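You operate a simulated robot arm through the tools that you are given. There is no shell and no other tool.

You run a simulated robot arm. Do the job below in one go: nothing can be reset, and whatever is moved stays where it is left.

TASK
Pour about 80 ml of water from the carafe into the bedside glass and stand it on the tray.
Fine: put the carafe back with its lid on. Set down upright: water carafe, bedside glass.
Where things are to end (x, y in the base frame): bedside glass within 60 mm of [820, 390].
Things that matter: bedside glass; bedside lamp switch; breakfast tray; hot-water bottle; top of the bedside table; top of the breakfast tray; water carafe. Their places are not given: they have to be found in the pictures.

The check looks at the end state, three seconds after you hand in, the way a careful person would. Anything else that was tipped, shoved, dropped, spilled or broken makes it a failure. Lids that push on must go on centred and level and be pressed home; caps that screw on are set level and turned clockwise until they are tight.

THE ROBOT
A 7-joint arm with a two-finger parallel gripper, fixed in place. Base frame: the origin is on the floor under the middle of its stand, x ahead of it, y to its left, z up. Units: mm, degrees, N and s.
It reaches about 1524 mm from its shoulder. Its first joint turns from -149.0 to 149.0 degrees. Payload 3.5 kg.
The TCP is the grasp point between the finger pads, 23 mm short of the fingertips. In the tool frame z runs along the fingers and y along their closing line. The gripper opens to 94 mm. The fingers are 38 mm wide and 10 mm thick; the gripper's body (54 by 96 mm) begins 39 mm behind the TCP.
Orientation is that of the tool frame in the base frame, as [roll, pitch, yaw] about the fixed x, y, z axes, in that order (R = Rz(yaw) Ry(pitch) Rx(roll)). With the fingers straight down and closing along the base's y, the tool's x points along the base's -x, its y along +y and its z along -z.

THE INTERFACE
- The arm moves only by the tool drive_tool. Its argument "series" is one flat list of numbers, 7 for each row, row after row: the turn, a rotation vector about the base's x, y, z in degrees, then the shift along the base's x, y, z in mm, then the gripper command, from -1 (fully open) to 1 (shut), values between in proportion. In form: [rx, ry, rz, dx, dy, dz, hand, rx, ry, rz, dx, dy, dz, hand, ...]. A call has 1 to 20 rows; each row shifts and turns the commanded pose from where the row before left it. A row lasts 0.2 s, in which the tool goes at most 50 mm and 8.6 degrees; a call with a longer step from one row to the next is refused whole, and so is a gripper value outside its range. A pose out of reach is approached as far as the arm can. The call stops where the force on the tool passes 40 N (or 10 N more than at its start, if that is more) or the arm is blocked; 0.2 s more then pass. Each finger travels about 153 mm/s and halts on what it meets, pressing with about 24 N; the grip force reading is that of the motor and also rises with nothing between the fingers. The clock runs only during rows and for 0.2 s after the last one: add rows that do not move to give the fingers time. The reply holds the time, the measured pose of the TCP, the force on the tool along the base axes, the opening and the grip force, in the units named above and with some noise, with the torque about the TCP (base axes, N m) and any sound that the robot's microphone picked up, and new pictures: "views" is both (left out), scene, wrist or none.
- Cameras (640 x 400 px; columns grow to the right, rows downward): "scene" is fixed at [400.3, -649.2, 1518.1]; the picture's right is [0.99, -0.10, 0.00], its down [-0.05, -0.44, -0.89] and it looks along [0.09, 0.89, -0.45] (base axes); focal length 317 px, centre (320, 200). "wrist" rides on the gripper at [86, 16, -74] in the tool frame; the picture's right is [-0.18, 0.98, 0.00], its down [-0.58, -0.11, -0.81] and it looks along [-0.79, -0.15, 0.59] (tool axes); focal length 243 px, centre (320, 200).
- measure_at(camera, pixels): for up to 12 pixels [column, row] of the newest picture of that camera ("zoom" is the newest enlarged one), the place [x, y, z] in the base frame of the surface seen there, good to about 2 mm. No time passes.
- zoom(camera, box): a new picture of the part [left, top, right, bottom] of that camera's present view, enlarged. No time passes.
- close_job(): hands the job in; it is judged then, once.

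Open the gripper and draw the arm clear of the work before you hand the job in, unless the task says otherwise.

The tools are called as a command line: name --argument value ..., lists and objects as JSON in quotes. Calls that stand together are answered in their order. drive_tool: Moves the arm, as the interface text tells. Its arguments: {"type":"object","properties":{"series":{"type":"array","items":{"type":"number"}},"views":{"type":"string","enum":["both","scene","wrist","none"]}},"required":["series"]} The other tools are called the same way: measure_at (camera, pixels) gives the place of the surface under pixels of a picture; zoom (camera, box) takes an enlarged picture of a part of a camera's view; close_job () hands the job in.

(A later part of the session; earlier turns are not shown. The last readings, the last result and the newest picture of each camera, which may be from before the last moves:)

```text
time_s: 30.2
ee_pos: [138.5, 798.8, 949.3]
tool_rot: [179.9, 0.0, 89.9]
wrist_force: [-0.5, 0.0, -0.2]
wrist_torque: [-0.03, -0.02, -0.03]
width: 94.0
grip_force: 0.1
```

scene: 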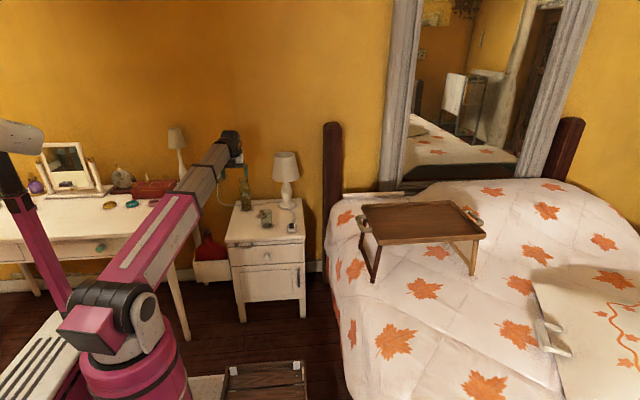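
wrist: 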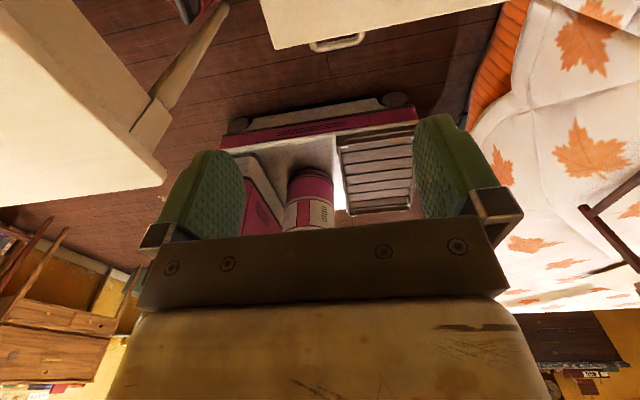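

Yaw reached 90° as commanded. Next I pitch the tool up by +90° about x so the fingers point along +y, staying at this spot in free air.

drive_tool --series '[8.2, 0, 0, 0, 0, 0, -1, 8.2, 0, 0, 0, 0, 0, -1, 8.2, 0, 0, 0, 0, 0, -1, 8.2, 0, 0, 0, 0, 0, -1, 8.2, 0, 0, 0, 0, 0, -1, 8.2, 0, 0, 0, 0, 0, -1, 8.2, 0, 0, 0, 0, 0, -1, 8.2, 0, 0, 0, 0, 0, -1, 8.2, 0, 0, 0, 0, 0, -1, 8.2, 0, 0, 0, 0, 0, -1, 8, 0, 0, 0, 0, 0, -1, 0, 0, 0, 0, 0, 0, -1, 0, 0, 0, 0, 0, 0, -1]' --views "both"

```text
time_s: 33.0
ee_pos: [136.9, 800.0, 948.7]
tool_rot: [-5.0, -90.0, -85.1]
wrist_force: [-0.5, 0.6, -0.5]
wrist_torque: [0.01, -0.01, 0.0]
width: 94.2
grip_force: 0.0
```

scene: 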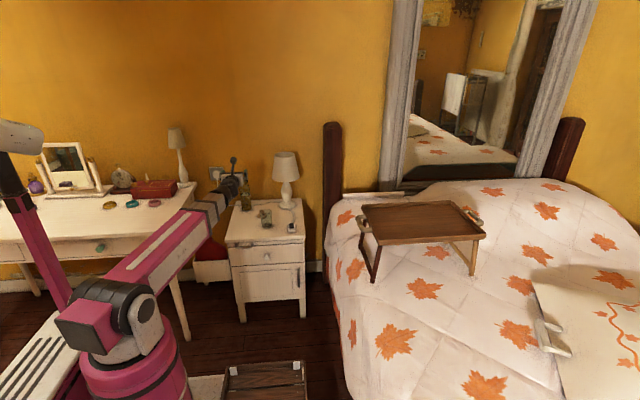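
wrist: 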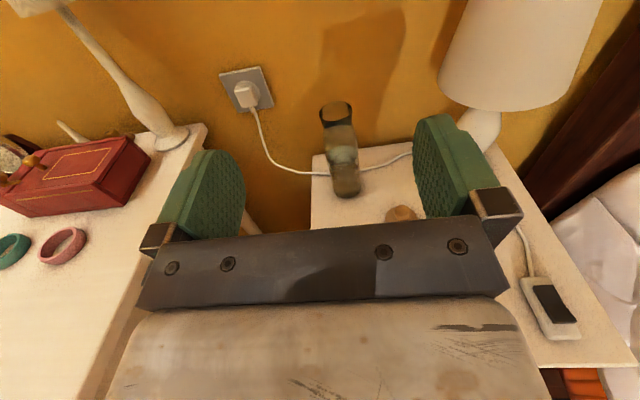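

The fingers now point along +y with the camera on top; the carafe is seen at (342,150). Before gripping, I test in free air that the wrist can roll +95° about y (the pouring tilt toward +x).

drive_tool --series '[0, 8.6, 0, 0, 0, 0, -1, 0, 8.6, 0, 0, 0, 0, -1, 0, 8.6, 0, 0, 0, 0, -1, 0, 8.6, 0, 0, 0, 0, -1, 0, 8.6, 0, 0, 0, 0, -1, 0, 8.6, 0, 0, 0, 0, -1, 0, 8.6, 0, 0, 0, 0, -1, 0, 8.6, 0, 0, 0, 0, -1, 0, 8.6, 0, 0, 0, 0, -1, 0, 8.6, 0, 0, 0, 0, -1, 0, 8.6, 0, 0, 0, 0, -1, 0, 0, 0, 0, 0, 0, -1, 0, 0, 0, 0, 0, 0, -1]' --views "both"

```text
time_s: 35.8
ee_pos: [130.4, 801.5, 905.7]
tool_rot: [-88.2, 4.2, -0.3]
wrist_force: [0.1, -0.3, -0.2]
wrist_torque: [0.0, -0.02, -0.01]
width: 94.1
grip_force: 0.0
out of reach, approached as far as the arm can: row 10, 11
```

scene: 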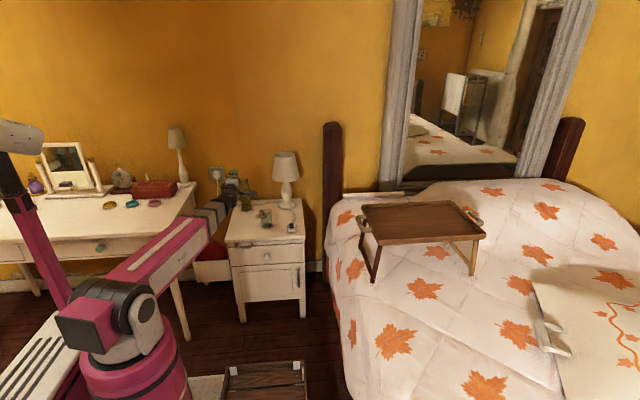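
wrist: 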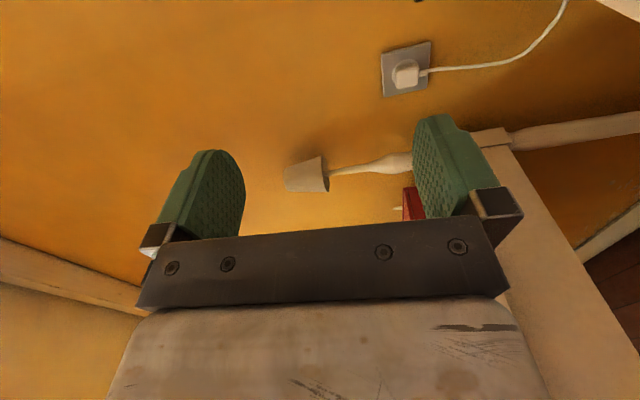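

The reply says rows 10–11 (beyond ~80°) were out of reach at that spot, with the position sagging to z 905. I roll back upright while moving to the intended pouring area (168,850,800), well above the glass, and will test again there.

drive_tool --series '[0, -8.6, 0, 2.9, 4.5, -13.6, -1, 0, -8.6, 0, 2.9, 4.5, -13.6, -1, 0, -8.6, 0, 2.9, 4.5, -13.6, -1, 0, -8.6, 0, 2.9, 4.5, -13.6, -1, 0, -8.6, 0, 2.9, 4.5, -13.6, -1, 0, -8.6, 0, 2.9, 4.5, -13.6, -1, 0, -8.6, 0, 2.9, 4.5, -13.6, -1, 0, -8.6, 0, 2.9, 4.5, -13.6, -1, 0, -8.6, 0, 2.9, 4.5, -13.6, -1, 0, -8.6, 0, 2.9, 4.5, -13.6, -1, 0, -8.6, 0, 2.9, 4.5, -13.6, -1, 0, 0, 0, 0, 0, 0, -1, 0, 0, 0, 0, 0, 0, -1]' --views "both"

```text
time_s: 38.6
ee_pos: [160.6, 851.5, 757.0]
tool_rot: [-90.0, -90.0, 0.1]
wrist_force: [-0.4, 0.0, 0.2]
wrist_torque: [0.0, -0.01, 0.01]
width: 94.0
grip_force: 0.1
```

scene: 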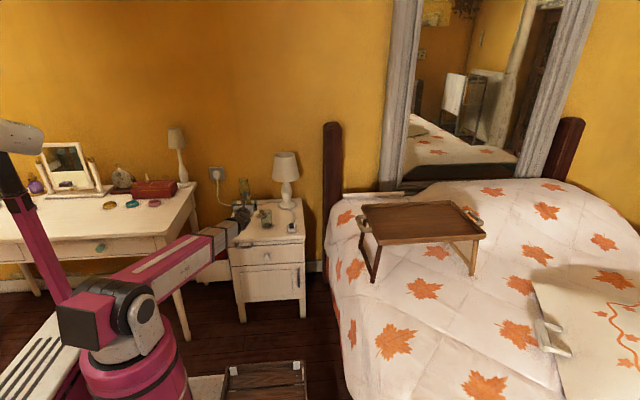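
wrist: 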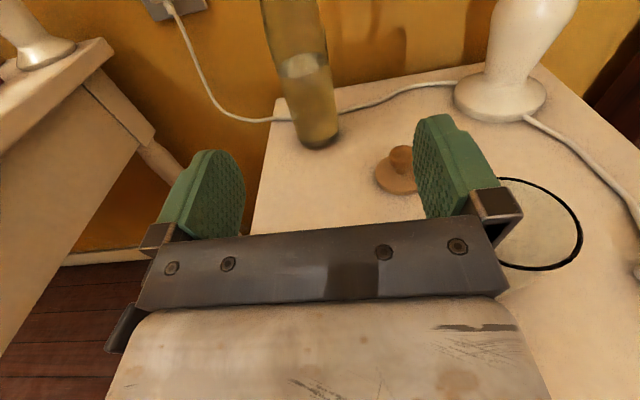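

The commanded pose was re-based to the reached one, so the tool is now upright at about (162,851,757). I raise it 43 mm and repeat the roll test here to see how far it can go at this lower, farther spot.

drive_tool --series '[0, 0, 0, 0, 0, 43, -1, 0, 8.6, 0, 0, 0, 0, -1, 0, 8.6, 0, 0, 0, 0, -1, 0, 8.6, 0, 0, 0, 0, -1, 0, 8.6, 0, 0, 0, 0, -1, 0, 8.6, 0, 0, 0, 0, -1, 0, 8.6, 0, 0, 0, 0, -1, 0, 8.6, 0, 0, 0, 0, -1, 0, 8.6, 0, 0, 0, 0, -1, 0, 8.6, 0, 0, 0, 0, -1, 0, 8.6, 0, 0, 0, 0, -1, 0, 8.6, 0, 0, 0, 0, -1, 0, 0, 0, 0, 0, 0, -1]' --views "scene"

zoom --camera "scene" --box '[180, 150, 300, 250]'

```text
time_s: 41.4
ee_pos: [161.3, 851.1, 800.4]
tool_rot: [-90.0, 4.7, 0.0]
wrist_force: [0.3, 1.0, 0.3]
wrist_torque: [0.0, 0.03, 0.01]
width: 94.0
grip_force: 0.1
```

scene: 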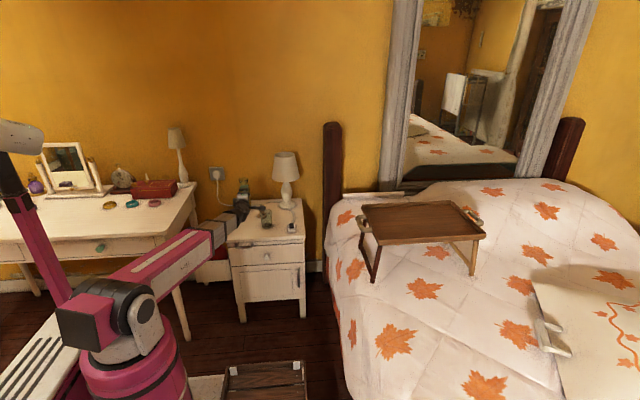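

```text
4.00 times, centred on (240, 200) of scene
```

zoom: 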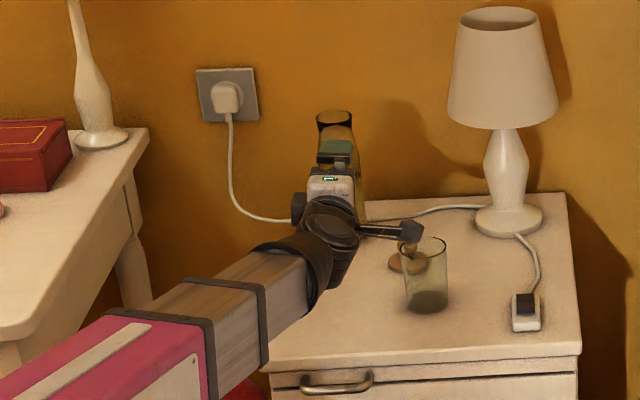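

At this spot the full ~95° roll is reachable and the glass stays visible at zoom (425,275). I measure the boom and shoulder to check clearances over the table before going in low for the carafe.

measure_at --camera "scene" --pixels '[[100, 300], [140, 275], [180, 250], [200, 240], [215, 245], [210, 225], [228, 222], [190, 270], [170, 285], [241, 192], [243, 212], [258, 208]]'

```text
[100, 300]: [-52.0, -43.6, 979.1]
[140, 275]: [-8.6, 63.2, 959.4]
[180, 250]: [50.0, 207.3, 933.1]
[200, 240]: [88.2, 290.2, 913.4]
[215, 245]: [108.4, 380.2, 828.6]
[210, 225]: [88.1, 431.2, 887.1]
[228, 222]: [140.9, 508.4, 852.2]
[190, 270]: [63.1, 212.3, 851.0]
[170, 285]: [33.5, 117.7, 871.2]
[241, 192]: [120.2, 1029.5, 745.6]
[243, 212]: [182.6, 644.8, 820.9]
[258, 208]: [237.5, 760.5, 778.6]
```

The boom slopes down from z≈960 at the base to the wrist (z≈800 at y≈650), so it stays clear of the table. I roll back upright and move to a pre-grasp at about (136,930,712) in front of the carafe.

drive_tool --series '[0, -8.6, 0, 0, 0, 0, -1, 0, -8.6, 0, 0, 0, 0, -1, 0, -8.6, 0, 0, 0, 0, -1, 0, -8.6, 0, 0, 0, 0, -1, 0, -8.6, 0, 0, 0, 0, -1, 0, -8.6, 0, 0, 0, 0, -1, 0, -8.6, 0, 0, 0, 0, -1, 0, -8.6, 0, 0, 0, 0, -1, 0, -8.6, 0, 0, 0, 0, -1, 0, -8.6, 0, 0, 0, 0, -1, 0, -8.6, 0, 0, 0, 0, -1, 0, 0, 0, -26.5, 0, -20, -1, 0, 0, 0, 0, 30, -33, -1, 0, 0, 0, 0, 35, -34, -1, 0, 0, 0, 0, 14, 0, -1, 0, 0, 0, 0, 0, 0, -1, 0, 0, 0, 0, 0, 0, -1]' --views "both"

```text
time_s: 45.0
ee_pos: [134.4, 930.1, 714.0]
tool_rot: [-124.6, -89.9, 34.6]
wrist_force: [0.6, -0.1, 0.8]
wrist_torque: [-0.01, 0.0, 0.02]
width: 93.9
grip_force: 0.1
```

scene: 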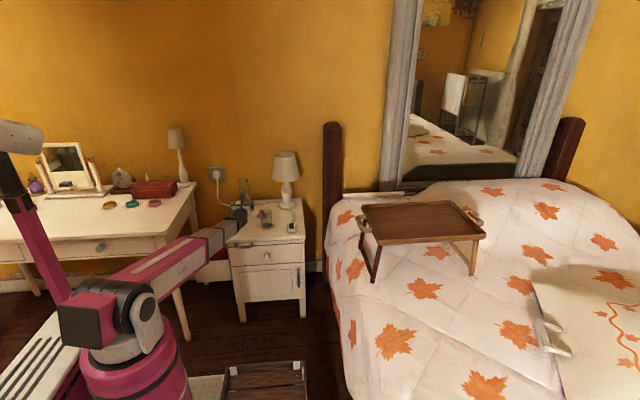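
wrist: 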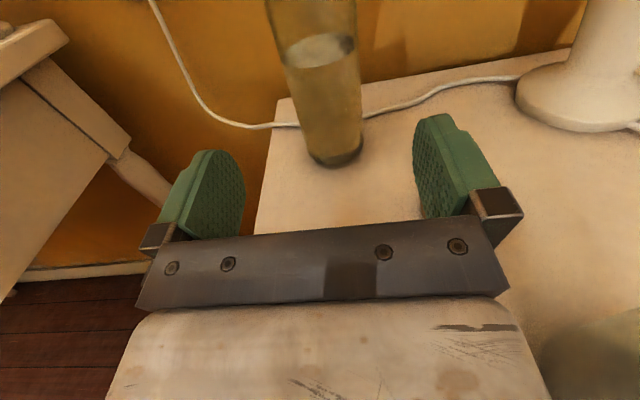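

The carafe is between the finger lines in the wrist view (sides at about x=283 and 358). I measure its surface and base to refine the centring.

measure_at --camera "wrist" --pixels '[[320, 80], [325, 100], [330, 120], [335, 155], [292, 85], [356, 80], [300, 120], [360, 120], [310, 10], [318, 45], [285, 60], [275, 20]]'

zoom --camera "wrist" --box '[230, 0, 430, 180]'

```text
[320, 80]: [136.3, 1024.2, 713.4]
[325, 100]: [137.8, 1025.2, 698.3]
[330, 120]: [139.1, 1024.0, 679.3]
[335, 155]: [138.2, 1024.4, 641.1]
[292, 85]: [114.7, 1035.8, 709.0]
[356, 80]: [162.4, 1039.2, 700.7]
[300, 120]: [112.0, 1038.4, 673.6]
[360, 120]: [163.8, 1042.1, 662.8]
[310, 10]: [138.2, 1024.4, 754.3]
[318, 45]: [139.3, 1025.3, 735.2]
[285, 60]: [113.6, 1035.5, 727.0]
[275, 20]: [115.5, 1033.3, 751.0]
```

```text
2.22 times, centred on (330, 90) of wrist
```

zoom: 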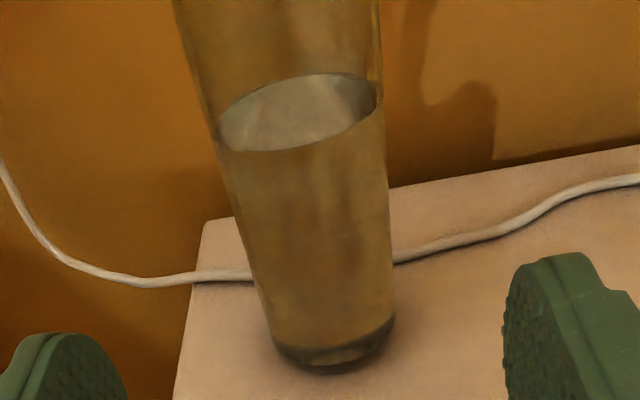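

The carafe axis fits (137,1055) with radius ≈30. I shift 1.2 mm in x and advance 123 mm along +y with open fingers, leaving about 10 mm between palm and carafe.

drive_tool --series '[0, 0, 0, 1.2, 30, 0, -1, 0, 0, 0, 0, 35, 0, -1, 0, 0, 0, 0, 30, 0, -1, 0, 0, 0, 0, 18, 0, -1, 0, 0, 0, 0, 10, 0, -1, 0, 0, 0, 0, 0, 0, -1, 0, 0, 0, 0, 0, 0, -1]' --views "both"

zoom --camera "scene" --box '[205, 165, 295, 235]'

```text
time_s: 46.6
ee_pos: [136.0, 1051.7, 715.0]
tool_rot: [-124.6, -90.0, 34.7]
wrist_force: [0.2, 0.4, 0.0]
wrist_torque: [-0.01, 0.02, 0.01]
width: 94.1
grip_force: 0.0
```

scene: 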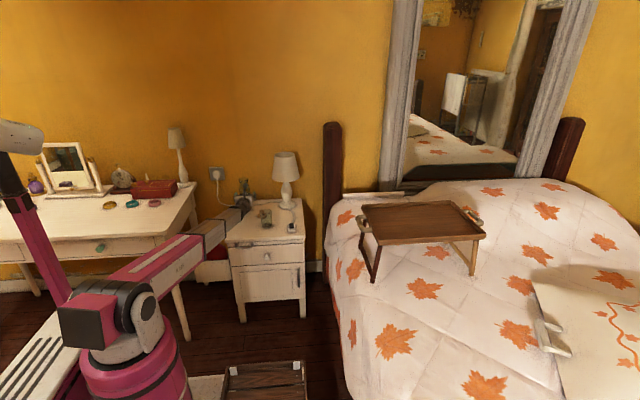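
wrist: 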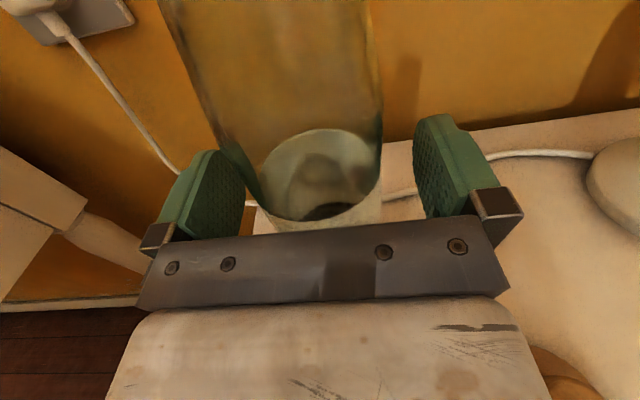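

```text
5.71 times, centred on (250, 200) of scene
```

zoom: 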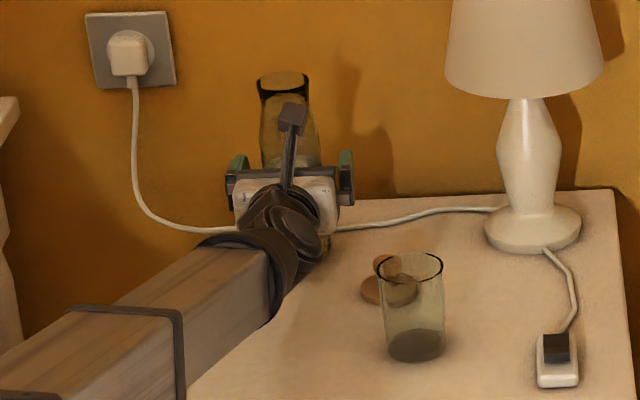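

The carafe sits centred between the open fingers (scene zoom: fingers at x≈237 and 346, carafe 262–318). I close the gripper.

drive_tool --series '[0, 0, 0, 0, 0, 0, -0.6, 0, 0, 0, 0, 0, 0, -0.35, 0, 0, 0, 0, 0, 0, -0.2, 0, 0, 0, 0, 0, 0, 0.2, 0, 0, 0, 0, 0, 0, 1, 0, 0, 0, 0, 0, 0, 1]' --views "both"

zoom --camera "scene" --box '[205, 165, 295, 235]'

```text
time_s: 48.0
ee_pos: [135.7, 1051.7, 714.5]
tool_rot: [49.5, -90.0, -139.6]
wrist_force: [-1.9, -0.1, 0.2]
wrist_torque: [0.06, 0.37, 0.11]
width: 58.7
grip_force: 23.9
```

scene: 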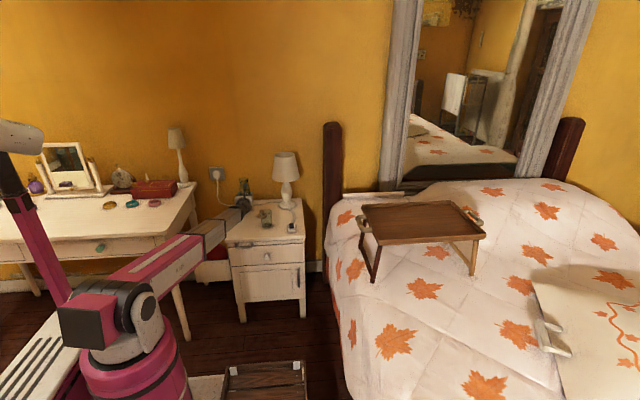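
wrist: 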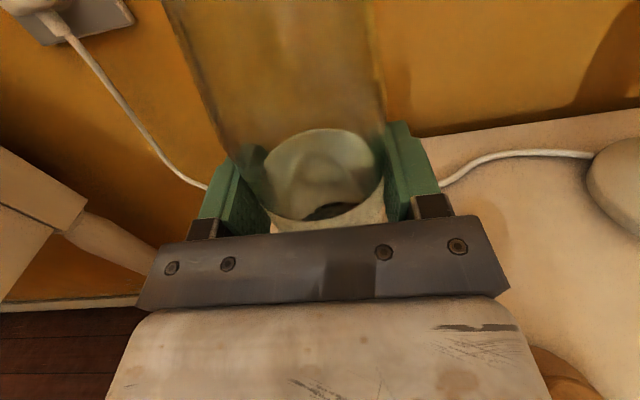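

```text
5.71 times, centred on (250, 200) of scene
```

zoom: 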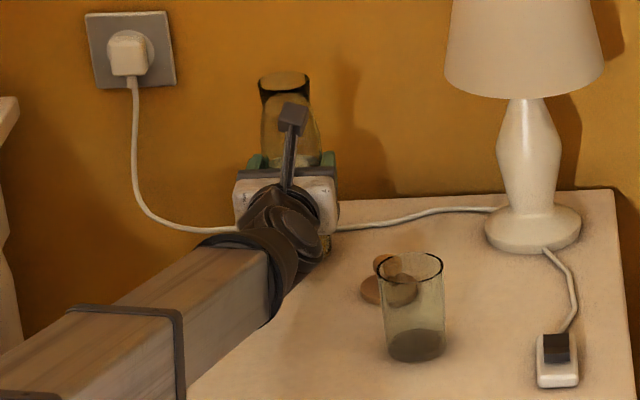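

Carafe is gripped (58.7 mm, 23.9 N). I lift it 10 mm, then 25 mm more, and read forces and pictures.

drive_tool --series '[0, 0, 0, 0, 0, 5, 1, 0, 0, 0, 0, 0, 5, 1, 0, 0, 0, 0, 0, 10, 1, 0, 0, 0, 0, 0, 15, 1, 0, 0, 0, 0, 0, 0, 1, 0, 0, 0, 0, 0, 0, 1]' --views "both"

zoom --camera "scene" --box '[205, 160, 295, 230]'

drive_tool --series '[0, 0, 0, 0, 0, 0, 1]' --views "none"

drive_tool --series '[0, 0, 0, 0, 0, 0, 1]' --views "none"

drive_tool --series '[0, 0, 0, 0, 0, 0, 1]' --views "none"

```text
time_s: 49.4
ee_pos: [135.4, 1053.0, 747.5]
tool_rot: [57.9, -90.0, -148.0]
wrist_force: [2.4, 0.6, -5.2]
wrist_torque: [-0.07, -0.5, -0.14]
width: 58.7
grip_force: 23.5
```

scene: 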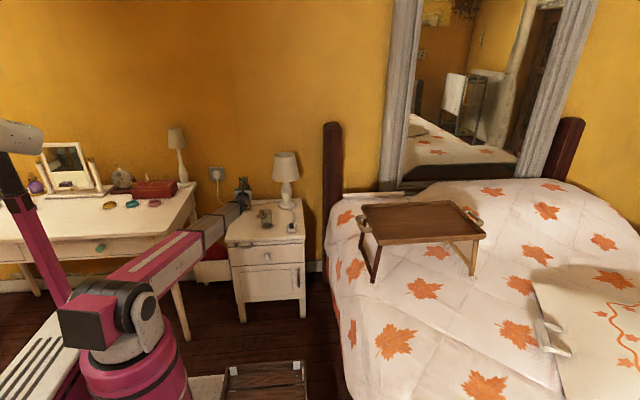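
wrist: 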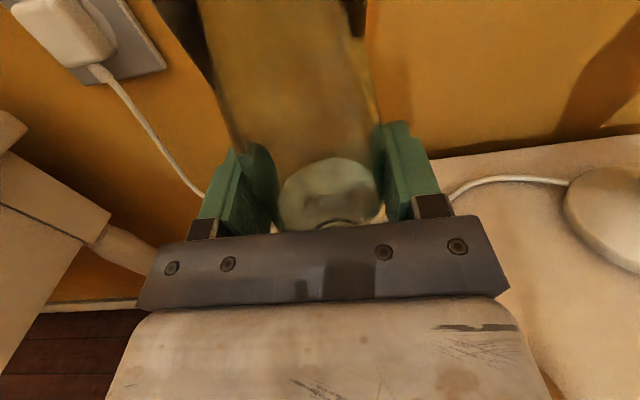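

```text
5.71 times, centred on (250, 195) of scene
```

zoom: 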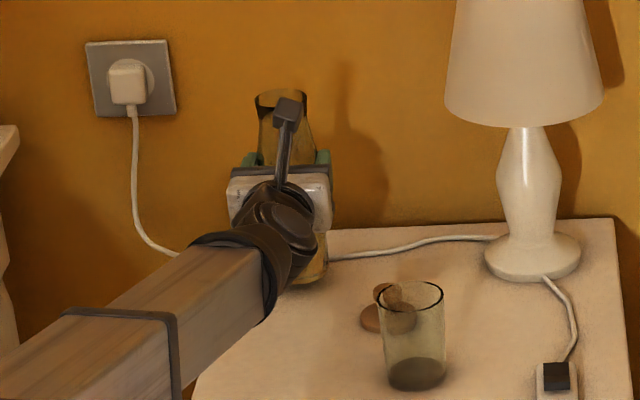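

```text
time_s: 49.8
ee_pos: [134.5, 1054.0, 748.2]
tool_rot: [-130.2, -89.9, 40.0]
wrist_force: [1.3, -0.4, -5.1]
wrist_torque: [0.04, -0.26, -0.09]
width: 59.2
grip_force: 23.3
```

```text
time_s: 50.2
ee_pos: [134.4, 1052.3, 747.4]
tool_rot: [-142.6, -90.0, 52.7]
wrist_force: [1.0, 0.4, -4.2]
wrist_torque: [-0.04, -0.08, -0.04]
width: 59.4
grip_force: 24.2
```

```text
time_s: 50.6
ee_pos: [135.4, 1052.1, 747.5]
tool_rot: [-137.7, -89.9, 47.7]
wrist_force: [0.3, 0.4, -4.9]
wrist_torque: [-0.01, -0.01, 0.0]
width: 59.5
grip_force: 23.6
```

The carafe is lifted, weighing about 4.9 N (settling torque likely from sloshing). I check in the enlarged view whether it hangs upright in the grip.

drive_tool --series '[0, 0, 0, 0, 0, 0, 1]' --views "both"

zoom --camera "scene" --box '[225, 165, 265, 215]'

zoom --camera "wrist" --box '[130, 0, 460, 240]'

```text
time_s: 51.0
ee_pos: [134.3, 1053.2, 748.6]
tool_rot: [-157.8, -90.0, 67.8]
wrist_force: [0.5, -0.3, -4.8]
wrist_torque: [-0.02, 0.0, -0.02]
width: 59.4
grip_force: 23.8
```

scene: 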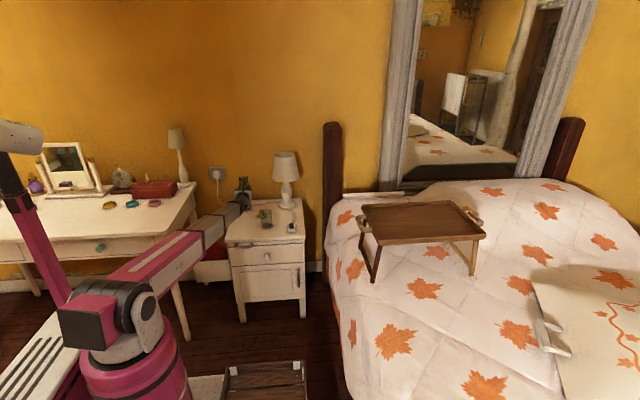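
wrist: 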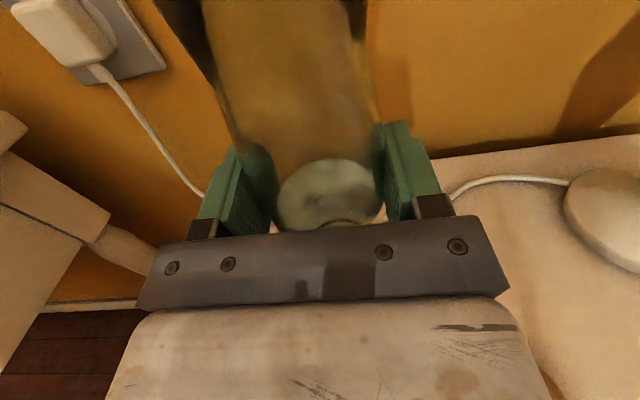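

```text
8.00 times, centred on (245, 190) of scene
```

zoom: 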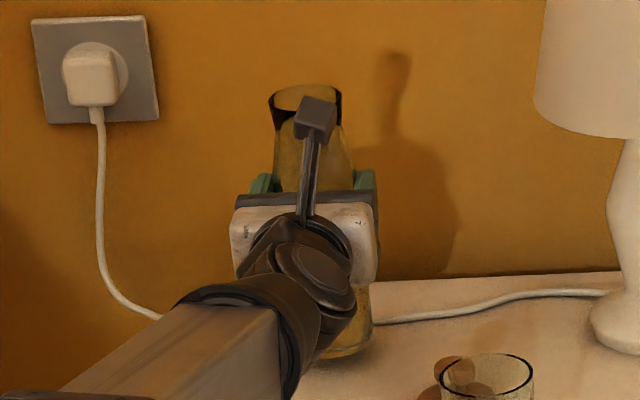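

```text
1.67 times, centred on (295, 120) of wrist
```

zoom: 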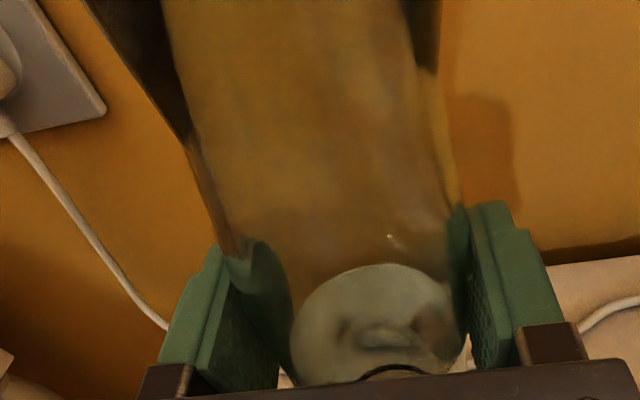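

Comparing pictures, the carafe mouth rose only ~12 mm while the gripper rose ~34 mm, so it may have slid in the grip. I measure the mouth, visible base and gripper in the scene.

zoom --camera "scene" --box '[232, 170, 260, 212]'

measure_at --camera "zoom" --pixels '[[264, 80], [356, 85], [300, 70], [300, 108], [275, 120], [270, 170], [375, 395], [350, 395], [265, 90], [350, 95], [255, 235], [380, 200]]'

measure_at --camera "wrist" --pixels '[[160, 5], [190, 30], [362, 30], [300, 60], [330, 60], [330, 120], [300, 120], [330, 190], [345, 215], [290, 215], [330, 225], [340, 170]]'

```text
9.52 times, centred on (246, 191) of scene
```

zoom: 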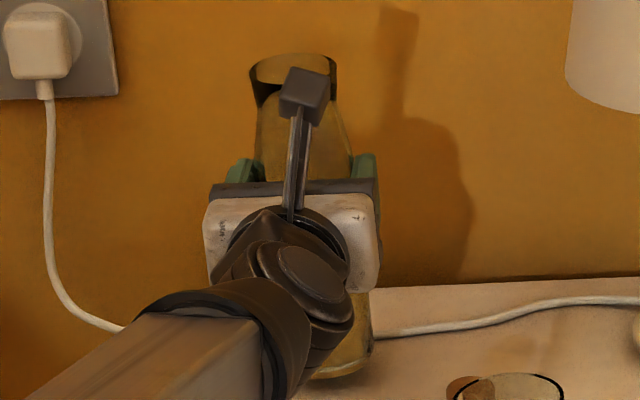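

```text
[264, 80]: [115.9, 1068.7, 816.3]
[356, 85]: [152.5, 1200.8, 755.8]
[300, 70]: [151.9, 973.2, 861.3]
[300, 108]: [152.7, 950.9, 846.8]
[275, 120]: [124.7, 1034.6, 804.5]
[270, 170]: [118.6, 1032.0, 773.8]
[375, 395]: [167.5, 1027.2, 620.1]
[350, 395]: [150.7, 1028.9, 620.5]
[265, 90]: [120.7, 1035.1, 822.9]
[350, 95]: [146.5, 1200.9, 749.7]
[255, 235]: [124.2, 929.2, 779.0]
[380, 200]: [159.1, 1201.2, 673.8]
```

```text
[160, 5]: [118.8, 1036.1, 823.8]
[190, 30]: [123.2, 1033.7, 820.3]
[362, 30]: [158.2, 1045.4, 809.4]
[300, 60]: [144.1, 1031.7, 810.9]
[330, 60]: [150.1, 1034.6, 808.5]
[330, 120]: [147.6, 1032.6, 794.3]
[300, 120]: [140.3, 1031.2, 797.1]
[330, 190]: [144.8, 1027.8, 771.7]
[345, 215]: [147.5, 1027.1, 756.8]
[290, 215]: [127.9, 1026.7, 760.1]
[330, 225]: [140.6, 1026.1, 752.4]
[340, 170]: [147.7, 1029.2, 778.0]
```

The rim now reads about z≈823–827, so the carafe slid roughly 20 mm down in the grip but is held steadily. I measure the rim all around to see whether it is level.

measure_at --camera "zoom" --pixels '[[250, 72], [252, 66], [258, 61], [275, 55], [295, 53], [315, 54], [330, 60], [336, 68], [336, 76], [258, 85], [275, 92], [250, 78]]'

measure_at --camera "zoom" --pixels '[[258, 130], [256, 160], [265, 130], [265, 150], [340, 130], [347, 160], [330, 130], [335, 160], [270, 100], [325, 370], [345, 374], [365, 360]]'

```text
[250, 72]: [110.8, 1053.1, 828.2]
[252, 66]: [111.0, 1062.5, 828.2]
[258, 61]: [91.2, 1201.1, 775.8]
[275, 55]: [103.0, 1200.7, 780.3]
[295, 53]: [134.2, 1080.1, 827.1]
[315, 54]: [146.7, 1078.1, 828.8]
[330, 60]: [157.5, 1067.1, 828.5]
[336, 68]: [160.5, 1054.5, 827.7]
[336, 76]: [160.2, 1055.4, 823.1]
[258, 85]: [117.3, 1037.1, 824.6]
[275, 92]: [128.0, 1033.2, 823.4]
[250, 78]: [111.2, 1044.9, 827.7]
```

```text
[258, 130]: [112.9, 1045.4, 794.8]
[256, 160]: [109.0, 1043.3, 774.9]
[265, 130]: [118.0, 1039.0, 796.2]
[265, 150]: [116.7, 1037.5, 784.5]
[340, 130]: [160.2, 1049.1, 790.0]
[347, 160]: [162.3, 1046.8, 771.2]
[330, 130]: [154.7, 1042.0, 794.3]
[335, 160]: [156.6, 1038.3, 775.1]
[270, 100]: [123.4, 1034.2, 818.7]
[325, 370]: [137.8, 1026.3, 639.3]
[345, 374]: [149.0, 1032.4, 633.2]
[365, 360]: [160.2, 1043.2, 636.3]
```

The rim is level at z≈828 with centre (135.7,1055), so the carafe hangs upright but slid ~22 mm during the first lift. I test the hold with a slow 10 mm lift and re-measure the rim.

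drive_tool --series '[0, 0, 0, 0, 0, 2, 1, 0, 0, 0, 0, 0, 2, 1, 0, 0, 0, 0, 0, 2, 1, 0, 0, 0, 0, 0, 2, 1, 0, 0, 0, 0, 0, 2, 1, 0, 0, 0, 0, 0, 0, 1]' --views "both"

zoom --camera "scene" --box '[232, 170, 260, 212]'

measure_at --camera "zoom" --pixels '[[250, 54], [250, 58], [250, 62], [250, 66], [250, 70], [336, 54], [336, 58], [336, 62], [336, 66], [336, 70], [270, 100], [325, 365]]'

```text
time_s: 52.4
ee_pos: [136.6, 1052.4, 756.8]
tool_rot: [-140.0, -90.0, 50.1]
wrist_force: [-0.6, 0.5, -4.3]
wrist_torque: [-0.02, -0.02, 0.0]
width: 59.4
grip_force: 23.6
```

scene: 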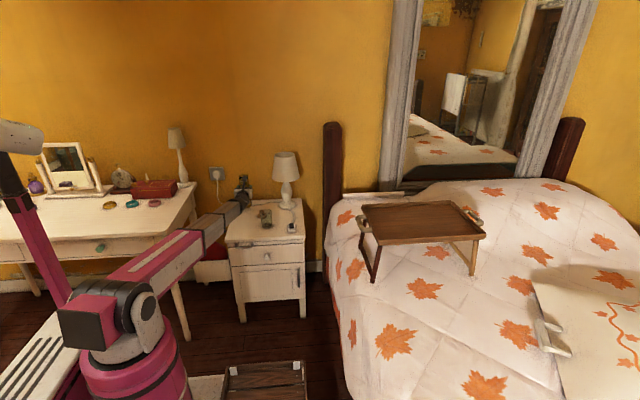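
wrist: 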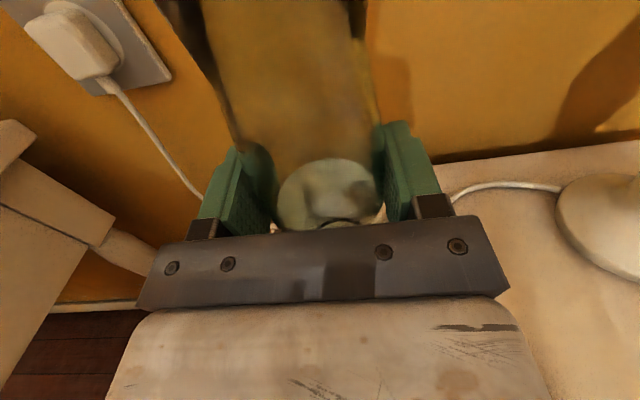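

```text
9.52 times, centred on (246, 191) of scene
```

zoom: 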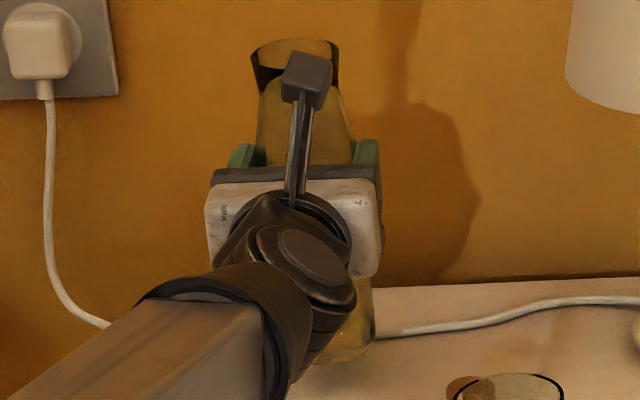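

```text
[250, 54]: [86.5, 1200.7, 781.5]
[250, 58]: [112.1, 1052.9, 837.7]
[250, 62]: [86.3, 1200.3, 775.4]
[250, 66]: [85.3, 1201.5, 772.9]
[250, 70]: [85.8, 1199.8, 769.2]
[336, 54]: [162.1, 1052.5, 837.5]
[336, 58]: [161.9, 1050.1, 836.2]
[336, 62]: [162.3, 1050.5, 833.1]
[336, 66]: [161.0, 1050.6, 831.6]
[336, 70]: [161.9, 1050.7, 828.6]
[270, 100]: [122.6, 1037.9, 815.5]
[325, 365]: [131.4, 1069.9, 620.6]
```

The rim followed (z≈837.6), so the hold is firm with gentle motion; the rim is ~81 mm above the TCP. I now carry the carafe upright, slowly ramped, to about (171,848,757) beside the glass at (265,850).

drive_tool --series '[0, 0, 0, 0.8, -5, 0, 1, 0, 0, 0, 1.7, -10, 0, 1, 0, 0, 0, 2.5, -15, 0, 1, 0, 0, 0, 3.3, -20, 0, 1, 0, 0, 0, 4.1, -25, 0, 1, 0, 0, 0, 4.1, -25, 0, 1, 0, 0, 0, 4.1, -25, 0, 1, 0, 0, 0, 4.1, -25, 0, 1, 0, 0, 0, 3.3, -20, 0, 1, 0, 0, 0, 2.5, -15, 0, 1, 0, 0, 0, 1.7, -10, 0, 1, 0, 0, 0, 1.2, -7, 0, 1, 0, 0, 0, 0.6, -3, 0, 1, 0, 0, 0, 0, 0, 0, 1, 0, 0, 0, 0, 0, 0, 1]' --views "both"

zoom --camera "scene" --box '[215, 170, 295, 240]'

```text
time_s: 55.6
ee_pos: [170.9, 848.3, 756.7]
tool_rot: [-156.9, -90.0, 66.9]
wrist_force: [-0.3, -1.3, -3.7]
wrist_torque: [-0.02, -0.01, -0.01]
width: 59.5
grip_force: 23.6
```

scene: 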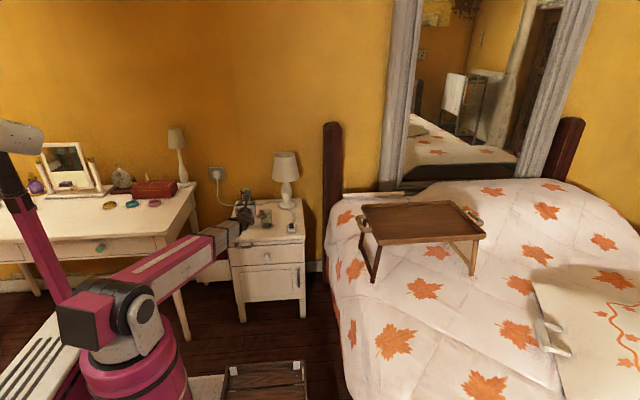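
wrist: 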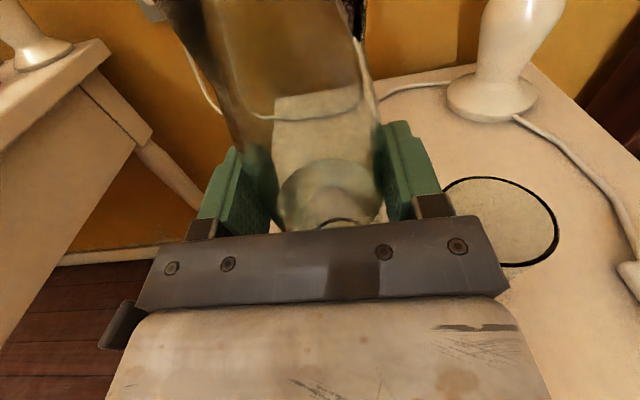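

```text
5.71 times, centred on (255, 205) of scene
```

zoom: 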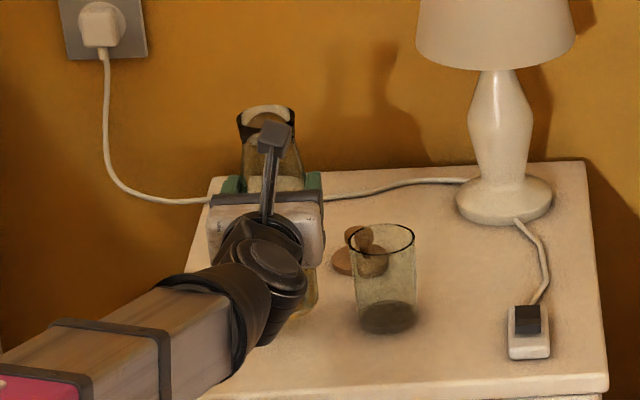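

The carafe is beside the glass. I measure the carafe rim (zoom (238,118)–(295,118)) and the glass rim (348,238)–(414,236) for the pouring geometry.

measure_at --camera "zoom" --pixels '[[238, 116], [238, 120], [239, 124], [294, 114], [294, 118], [294, 122], [266, 106], [349, 238], [413, 236], [380, 225], [388, 252], [400, 229]]'

measure_at --camera "wrist" --pixels '[[557, 225], [520, 262], [490, 178], [445, 195], [545, 200], [540, 250], [510, 220], [500, 267], [470, 182], [557, 240], [525, 187], [200, 20]]'

```text
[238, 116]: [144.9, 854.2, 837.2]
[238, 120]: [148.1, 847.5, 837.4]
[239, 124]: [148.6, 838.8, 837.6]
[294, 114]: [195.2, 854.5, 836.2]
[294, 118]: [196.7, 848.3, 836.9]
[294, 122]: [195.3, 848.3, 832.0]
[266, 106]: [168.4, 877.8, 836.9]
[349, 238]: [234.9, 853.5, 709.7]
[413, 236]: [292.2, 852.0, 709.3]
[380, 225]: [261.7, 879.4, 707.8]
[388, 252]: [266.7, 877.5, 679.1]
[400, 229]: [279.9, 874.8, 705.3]
```

```text
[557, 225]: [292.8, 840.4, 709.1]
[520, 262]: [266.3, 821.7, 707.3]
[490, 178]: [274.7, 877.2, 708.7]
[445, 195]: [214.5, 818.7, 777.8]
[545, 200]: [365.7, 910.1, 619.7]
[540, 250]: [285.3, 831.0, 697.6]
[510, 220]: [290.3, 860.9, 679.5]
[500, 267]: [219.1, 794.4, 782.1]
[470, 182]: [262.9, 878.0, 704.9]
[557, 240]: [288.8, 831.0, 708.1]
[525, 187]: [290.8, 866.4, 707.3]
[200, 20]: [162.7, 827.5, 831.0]
```

Carafe rim centre is (171,851.5,837), glass rim centre (264,850.5,708). I roll the carafe slowly to 60° toward +x (no water should leave yet), then check the picture.

drive_tool --series '[0, 2, 0, 0, 0, 0, 1, 0, 4, 0, 0, 0, 0, 1, 0, 5, 0, 0, 0, 0, 1, 0, 5, 0, 0, 0, 0, 1, 0, 5, 0, 0, 0, 0, 1, 0, 5, 0, 0, 0, 0, 1, 0, 5, 0, 0, 0, 0, 1, 0, 5, 0, 0, 0, 0, 1, 0, 5, 0, 0, 0, 0, 1, 0, 5, 0, 0, 0, 0, 1, 0, 5, 0, 0, 0, 0, 1, 0, 4, 0, 0, 0, 0, 1, 0, 3, 0, 0, 0, 0, 1, 0, 2, 0, 0, 0, 0, 1, 0, 0, 0, 0, 0, 0, 1, 0, 0, 0, 0, 0, 0, 1]' --views "both"

zoom --camera "scene" --box '[215, 170, 295, 240]'

```text
time_s: 59.0
ee_pos: [172.2, 846.9, 759.2]
tool_rot: [-90.1, -30.0, -0.1]
wrist_force: [0.4, 0.7, -4.2]
wrist_torque: [0.01, -0.16, 0.0]
width: 59.3
grip_force: 24.2
```

scene: 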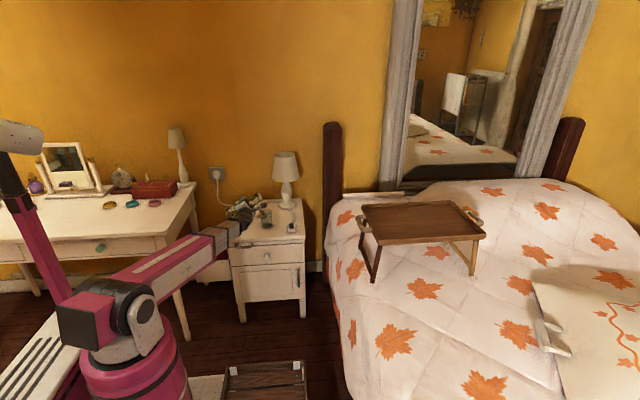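
wrist: 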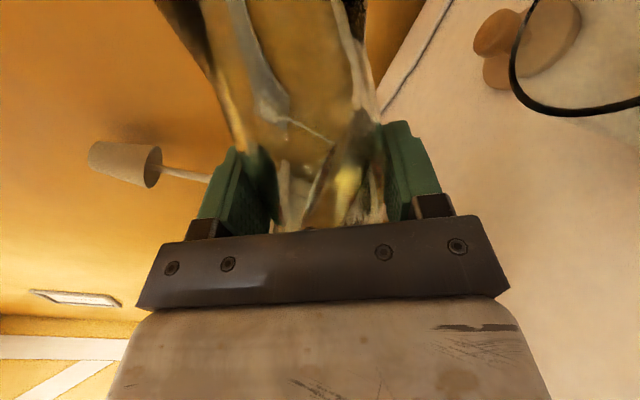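

```text
5.71 times, centred on (255, 205) of scene
```

zoom: 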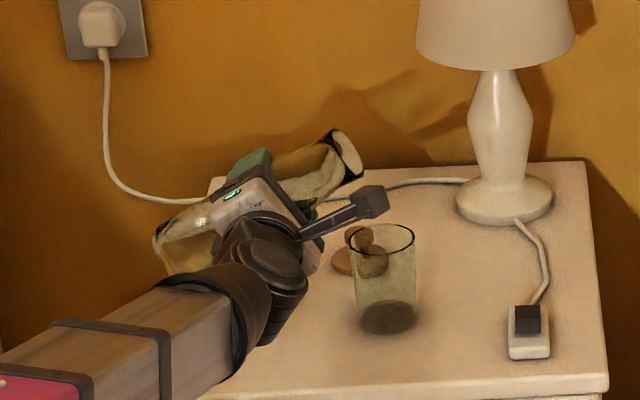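

At 60° the mouth (zoom (350,157)) is above and left of the glass rim centre; no water has left. I lower 20 mm while rolling on to 68°.

drive_tool --series '[0, 1, 0, 0, 0, -3, 1, 0, 1.5, 0, 0, 0, -5, 1, 0, 2, 0, 0, 0, -5, 1, 0, 2, 0, 0, 0, -4, 1, 0, 1.5, 0, 0, 0, -3, 1, 0, 0, 0, 0, 0, 0, 1, 0, 0, 0, 0, 0, 0, 1]' --views "scene"

zoom --camera "scene" --box '[225, 175, 285, 230]'

```text
time_s: 60.6
ee_pos: [169.5, 848.0, 738.4]
tool_rot: [-90.0, -22.0, -0.1]
wrist_force: [0.1, -0.6, -4.1]
wrist_torque: [-0.03, -0.14, -0.01]
width: 59.8
grip_force: 24.1
```

scene: 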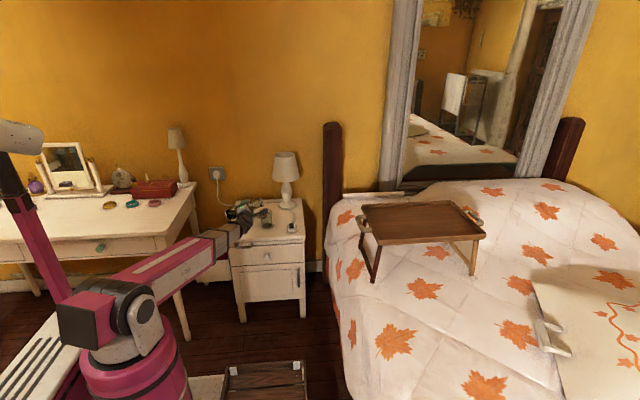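

```text
7.27 times, centred on (255, 202) of scene
```

zoom: 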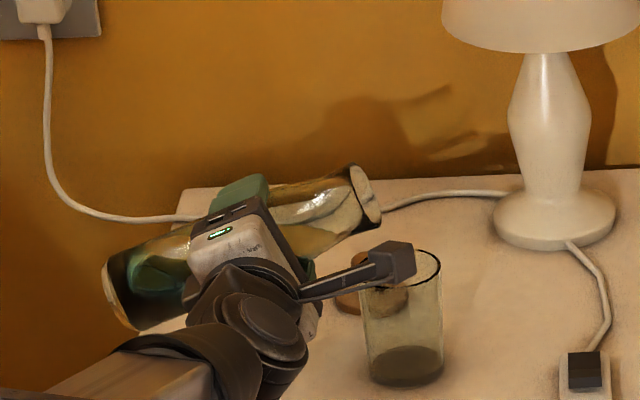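

The mouth is now at zoom (365,195) just above the glass. I measure the lip's lowest point and the mouth edges.

measure_at --camera "zoom" --pixels '[[378, 224], [376, 226], [380, 215], [352, 166], [355, 168], [366, 170], [378, 200], [372, 226], [340, 240], [440, 265], [400, 250], [360, 200]]'

zoom --camera "scene" --box '[245, 185, 275, 220]'

```text
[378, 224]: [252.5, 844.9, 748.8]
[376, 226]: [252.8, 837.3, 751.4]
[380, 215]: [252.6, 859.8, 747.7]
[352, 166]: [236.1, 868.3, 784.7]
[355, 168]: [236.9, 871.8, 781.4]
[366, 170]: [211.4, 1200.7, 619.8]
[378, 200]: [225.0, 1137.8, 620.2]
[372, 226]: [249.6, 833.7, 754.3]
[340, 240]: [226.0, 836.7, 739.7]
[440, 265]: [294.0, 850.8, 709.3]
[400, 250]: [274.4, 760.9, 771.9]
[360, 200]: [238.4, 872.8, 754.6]
```

```text
11.43 times, centred on (260, 202) of scene
```

zoom: 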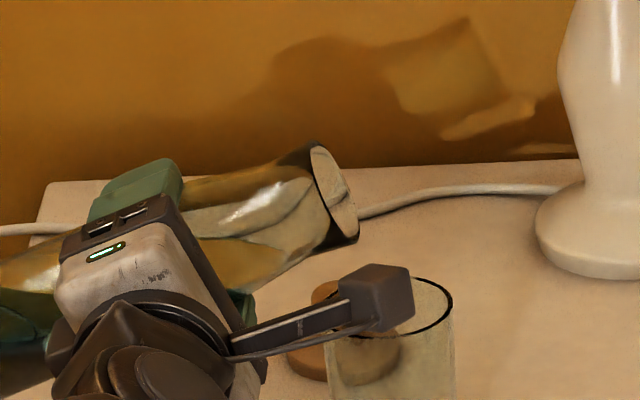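

The lip is at about (252.6,850,748), 15 mm left of the glass centre and above its rim. I continue to 73° at 1° per row and look for flow.

drive_tool --series '[0, 1, 0, 0, 0, 0, 1, 0, 1, 0, 0, 0, 0, 1, 0, 1, 0, 0, 0, 0, 1, 0, 1, 0, 0, 0, 0, 1, 0, 1, 0, 0, 0, 0, 1, 0, 0, 0, 0, 0, 0, 1]' --views "scene"

zoom --camera "scene" --box '[240, 185, 280, 230]'

```text
time_s: 62.0
ee_pos: [170.7, 848.9, 738.3]
tool_rot: [-90.0, -17.0, 0.0]
wrist_force: [-0.3, 0.6, -4.3]
wrist_torque: [-0.03, -0.17, 0.0]
width: 59.4
grip_force: 24.0
```

scene: 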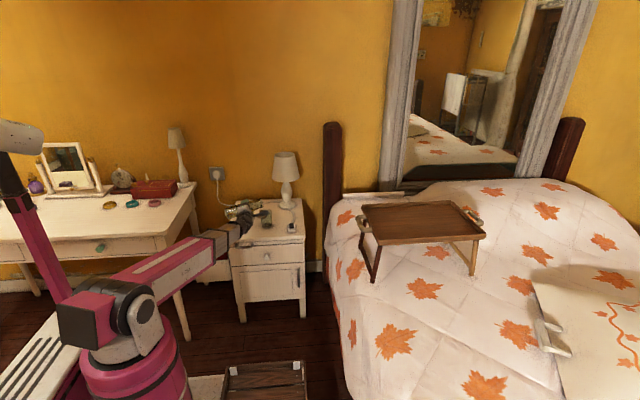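

```text
8.89 times, centred on (260, 208) of scene
```

zoom: 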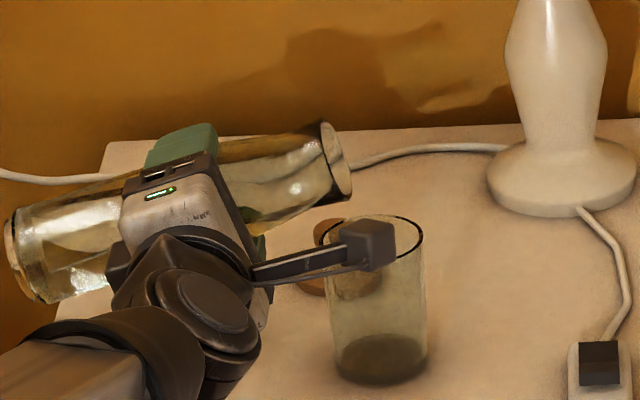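

Still no flow at 73° and the glass is empty. I go to 75° and look again.

drive_tool --series '[0, 1, 0, 0, 0, 0, 1, 0, 1, 0, 0, 0, 0, 1, 0, 0, 0, 0, 0, 0, 1, 0, 0, 0, 0, 0, 0, 1]' --views "scene"

zoom --camera "scene" --box '[240, 185, 280, 230]'

```text
time_s: 63.0
ee_pos: [171.6, 849.4, 738.8]
tool_rot: [-90.1, -15.0, 0.0]
wrist_force: [0.9, 0.0, -1.5]
wrist_torque: [0.11, 0.35, 0.0]
width: 58.8
grip_force: 23.8
```

scene: 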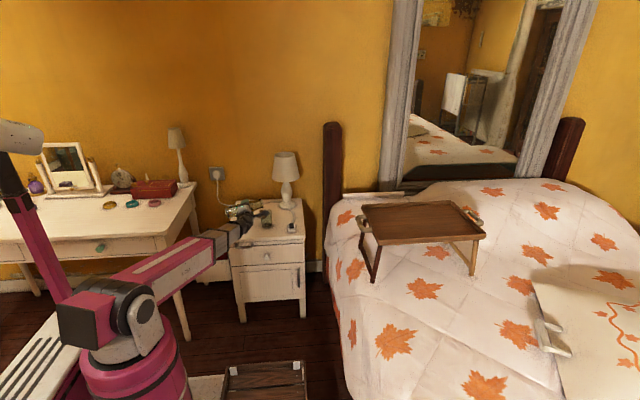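

```text
8.89 times, centred on (260, 208) of scene
```

zoom: 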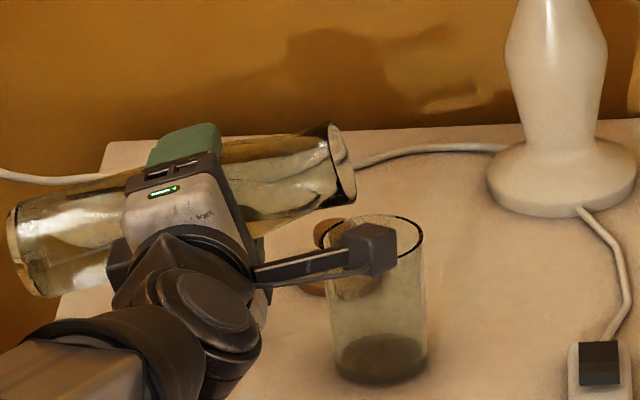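

The force reading changed (Fz −1.5, torque +0.35) though the picture shows no flow. I hold still and re-read to see whether this persists.

drive_tool --series '[0, 0, 0, 0, 0, 0, 1]' --views "none"

drive_tool --series '[0, 0, 0, 0, 0, 0, 1]' --views "both"

zoom --camera "scene" --box '[220, 185, 280, 230]'

```text
time_s: 63.4
ee_pos: [171.0, 848.9, 738.8]
tool_rot: [-90.0, -15.0, 0.0]
wrist_force: [-0.4, -0.2, -1.5]
wrist_torque: [0.11, 0.35, 0.04]
width: 58.5
grip_force: 23.3
```

```text
time_s: 63.8
ee_pos: [171.4, 848.6, 739.1]
tool_rot: [-89.9, -14.9, 0.0]
wrist_force: [0.2, -0.2, -5.1]
wrist_torque: [-0.05, -0.35, -0.02]
width: 58.6
grip_force: 24.0
```

scene: 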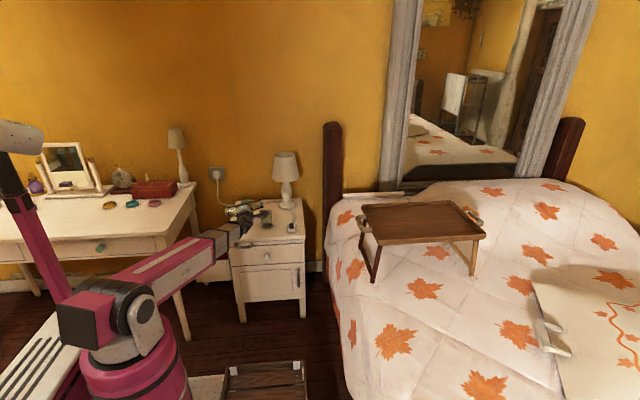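
wrist: 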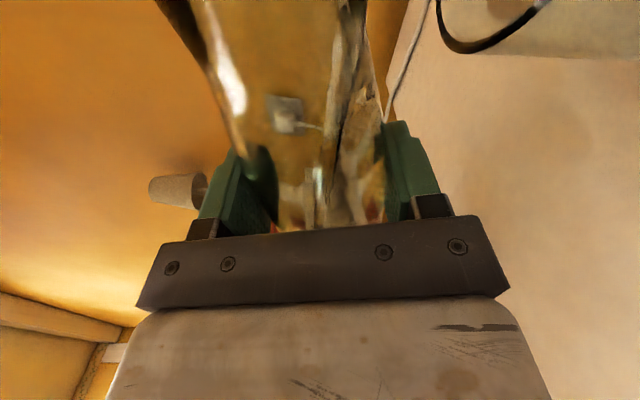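

```text
8.89 times, centred on (250, 208) of scene
```

zoom: 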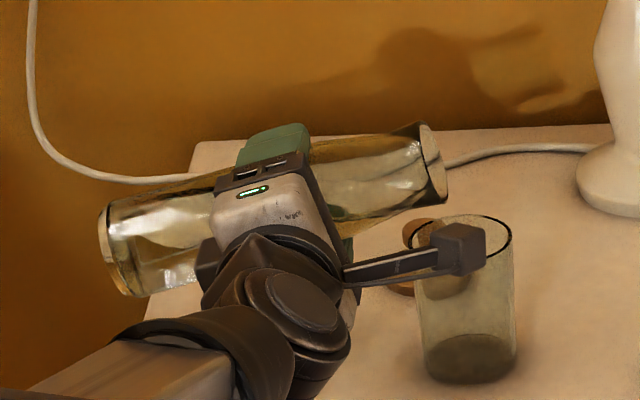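

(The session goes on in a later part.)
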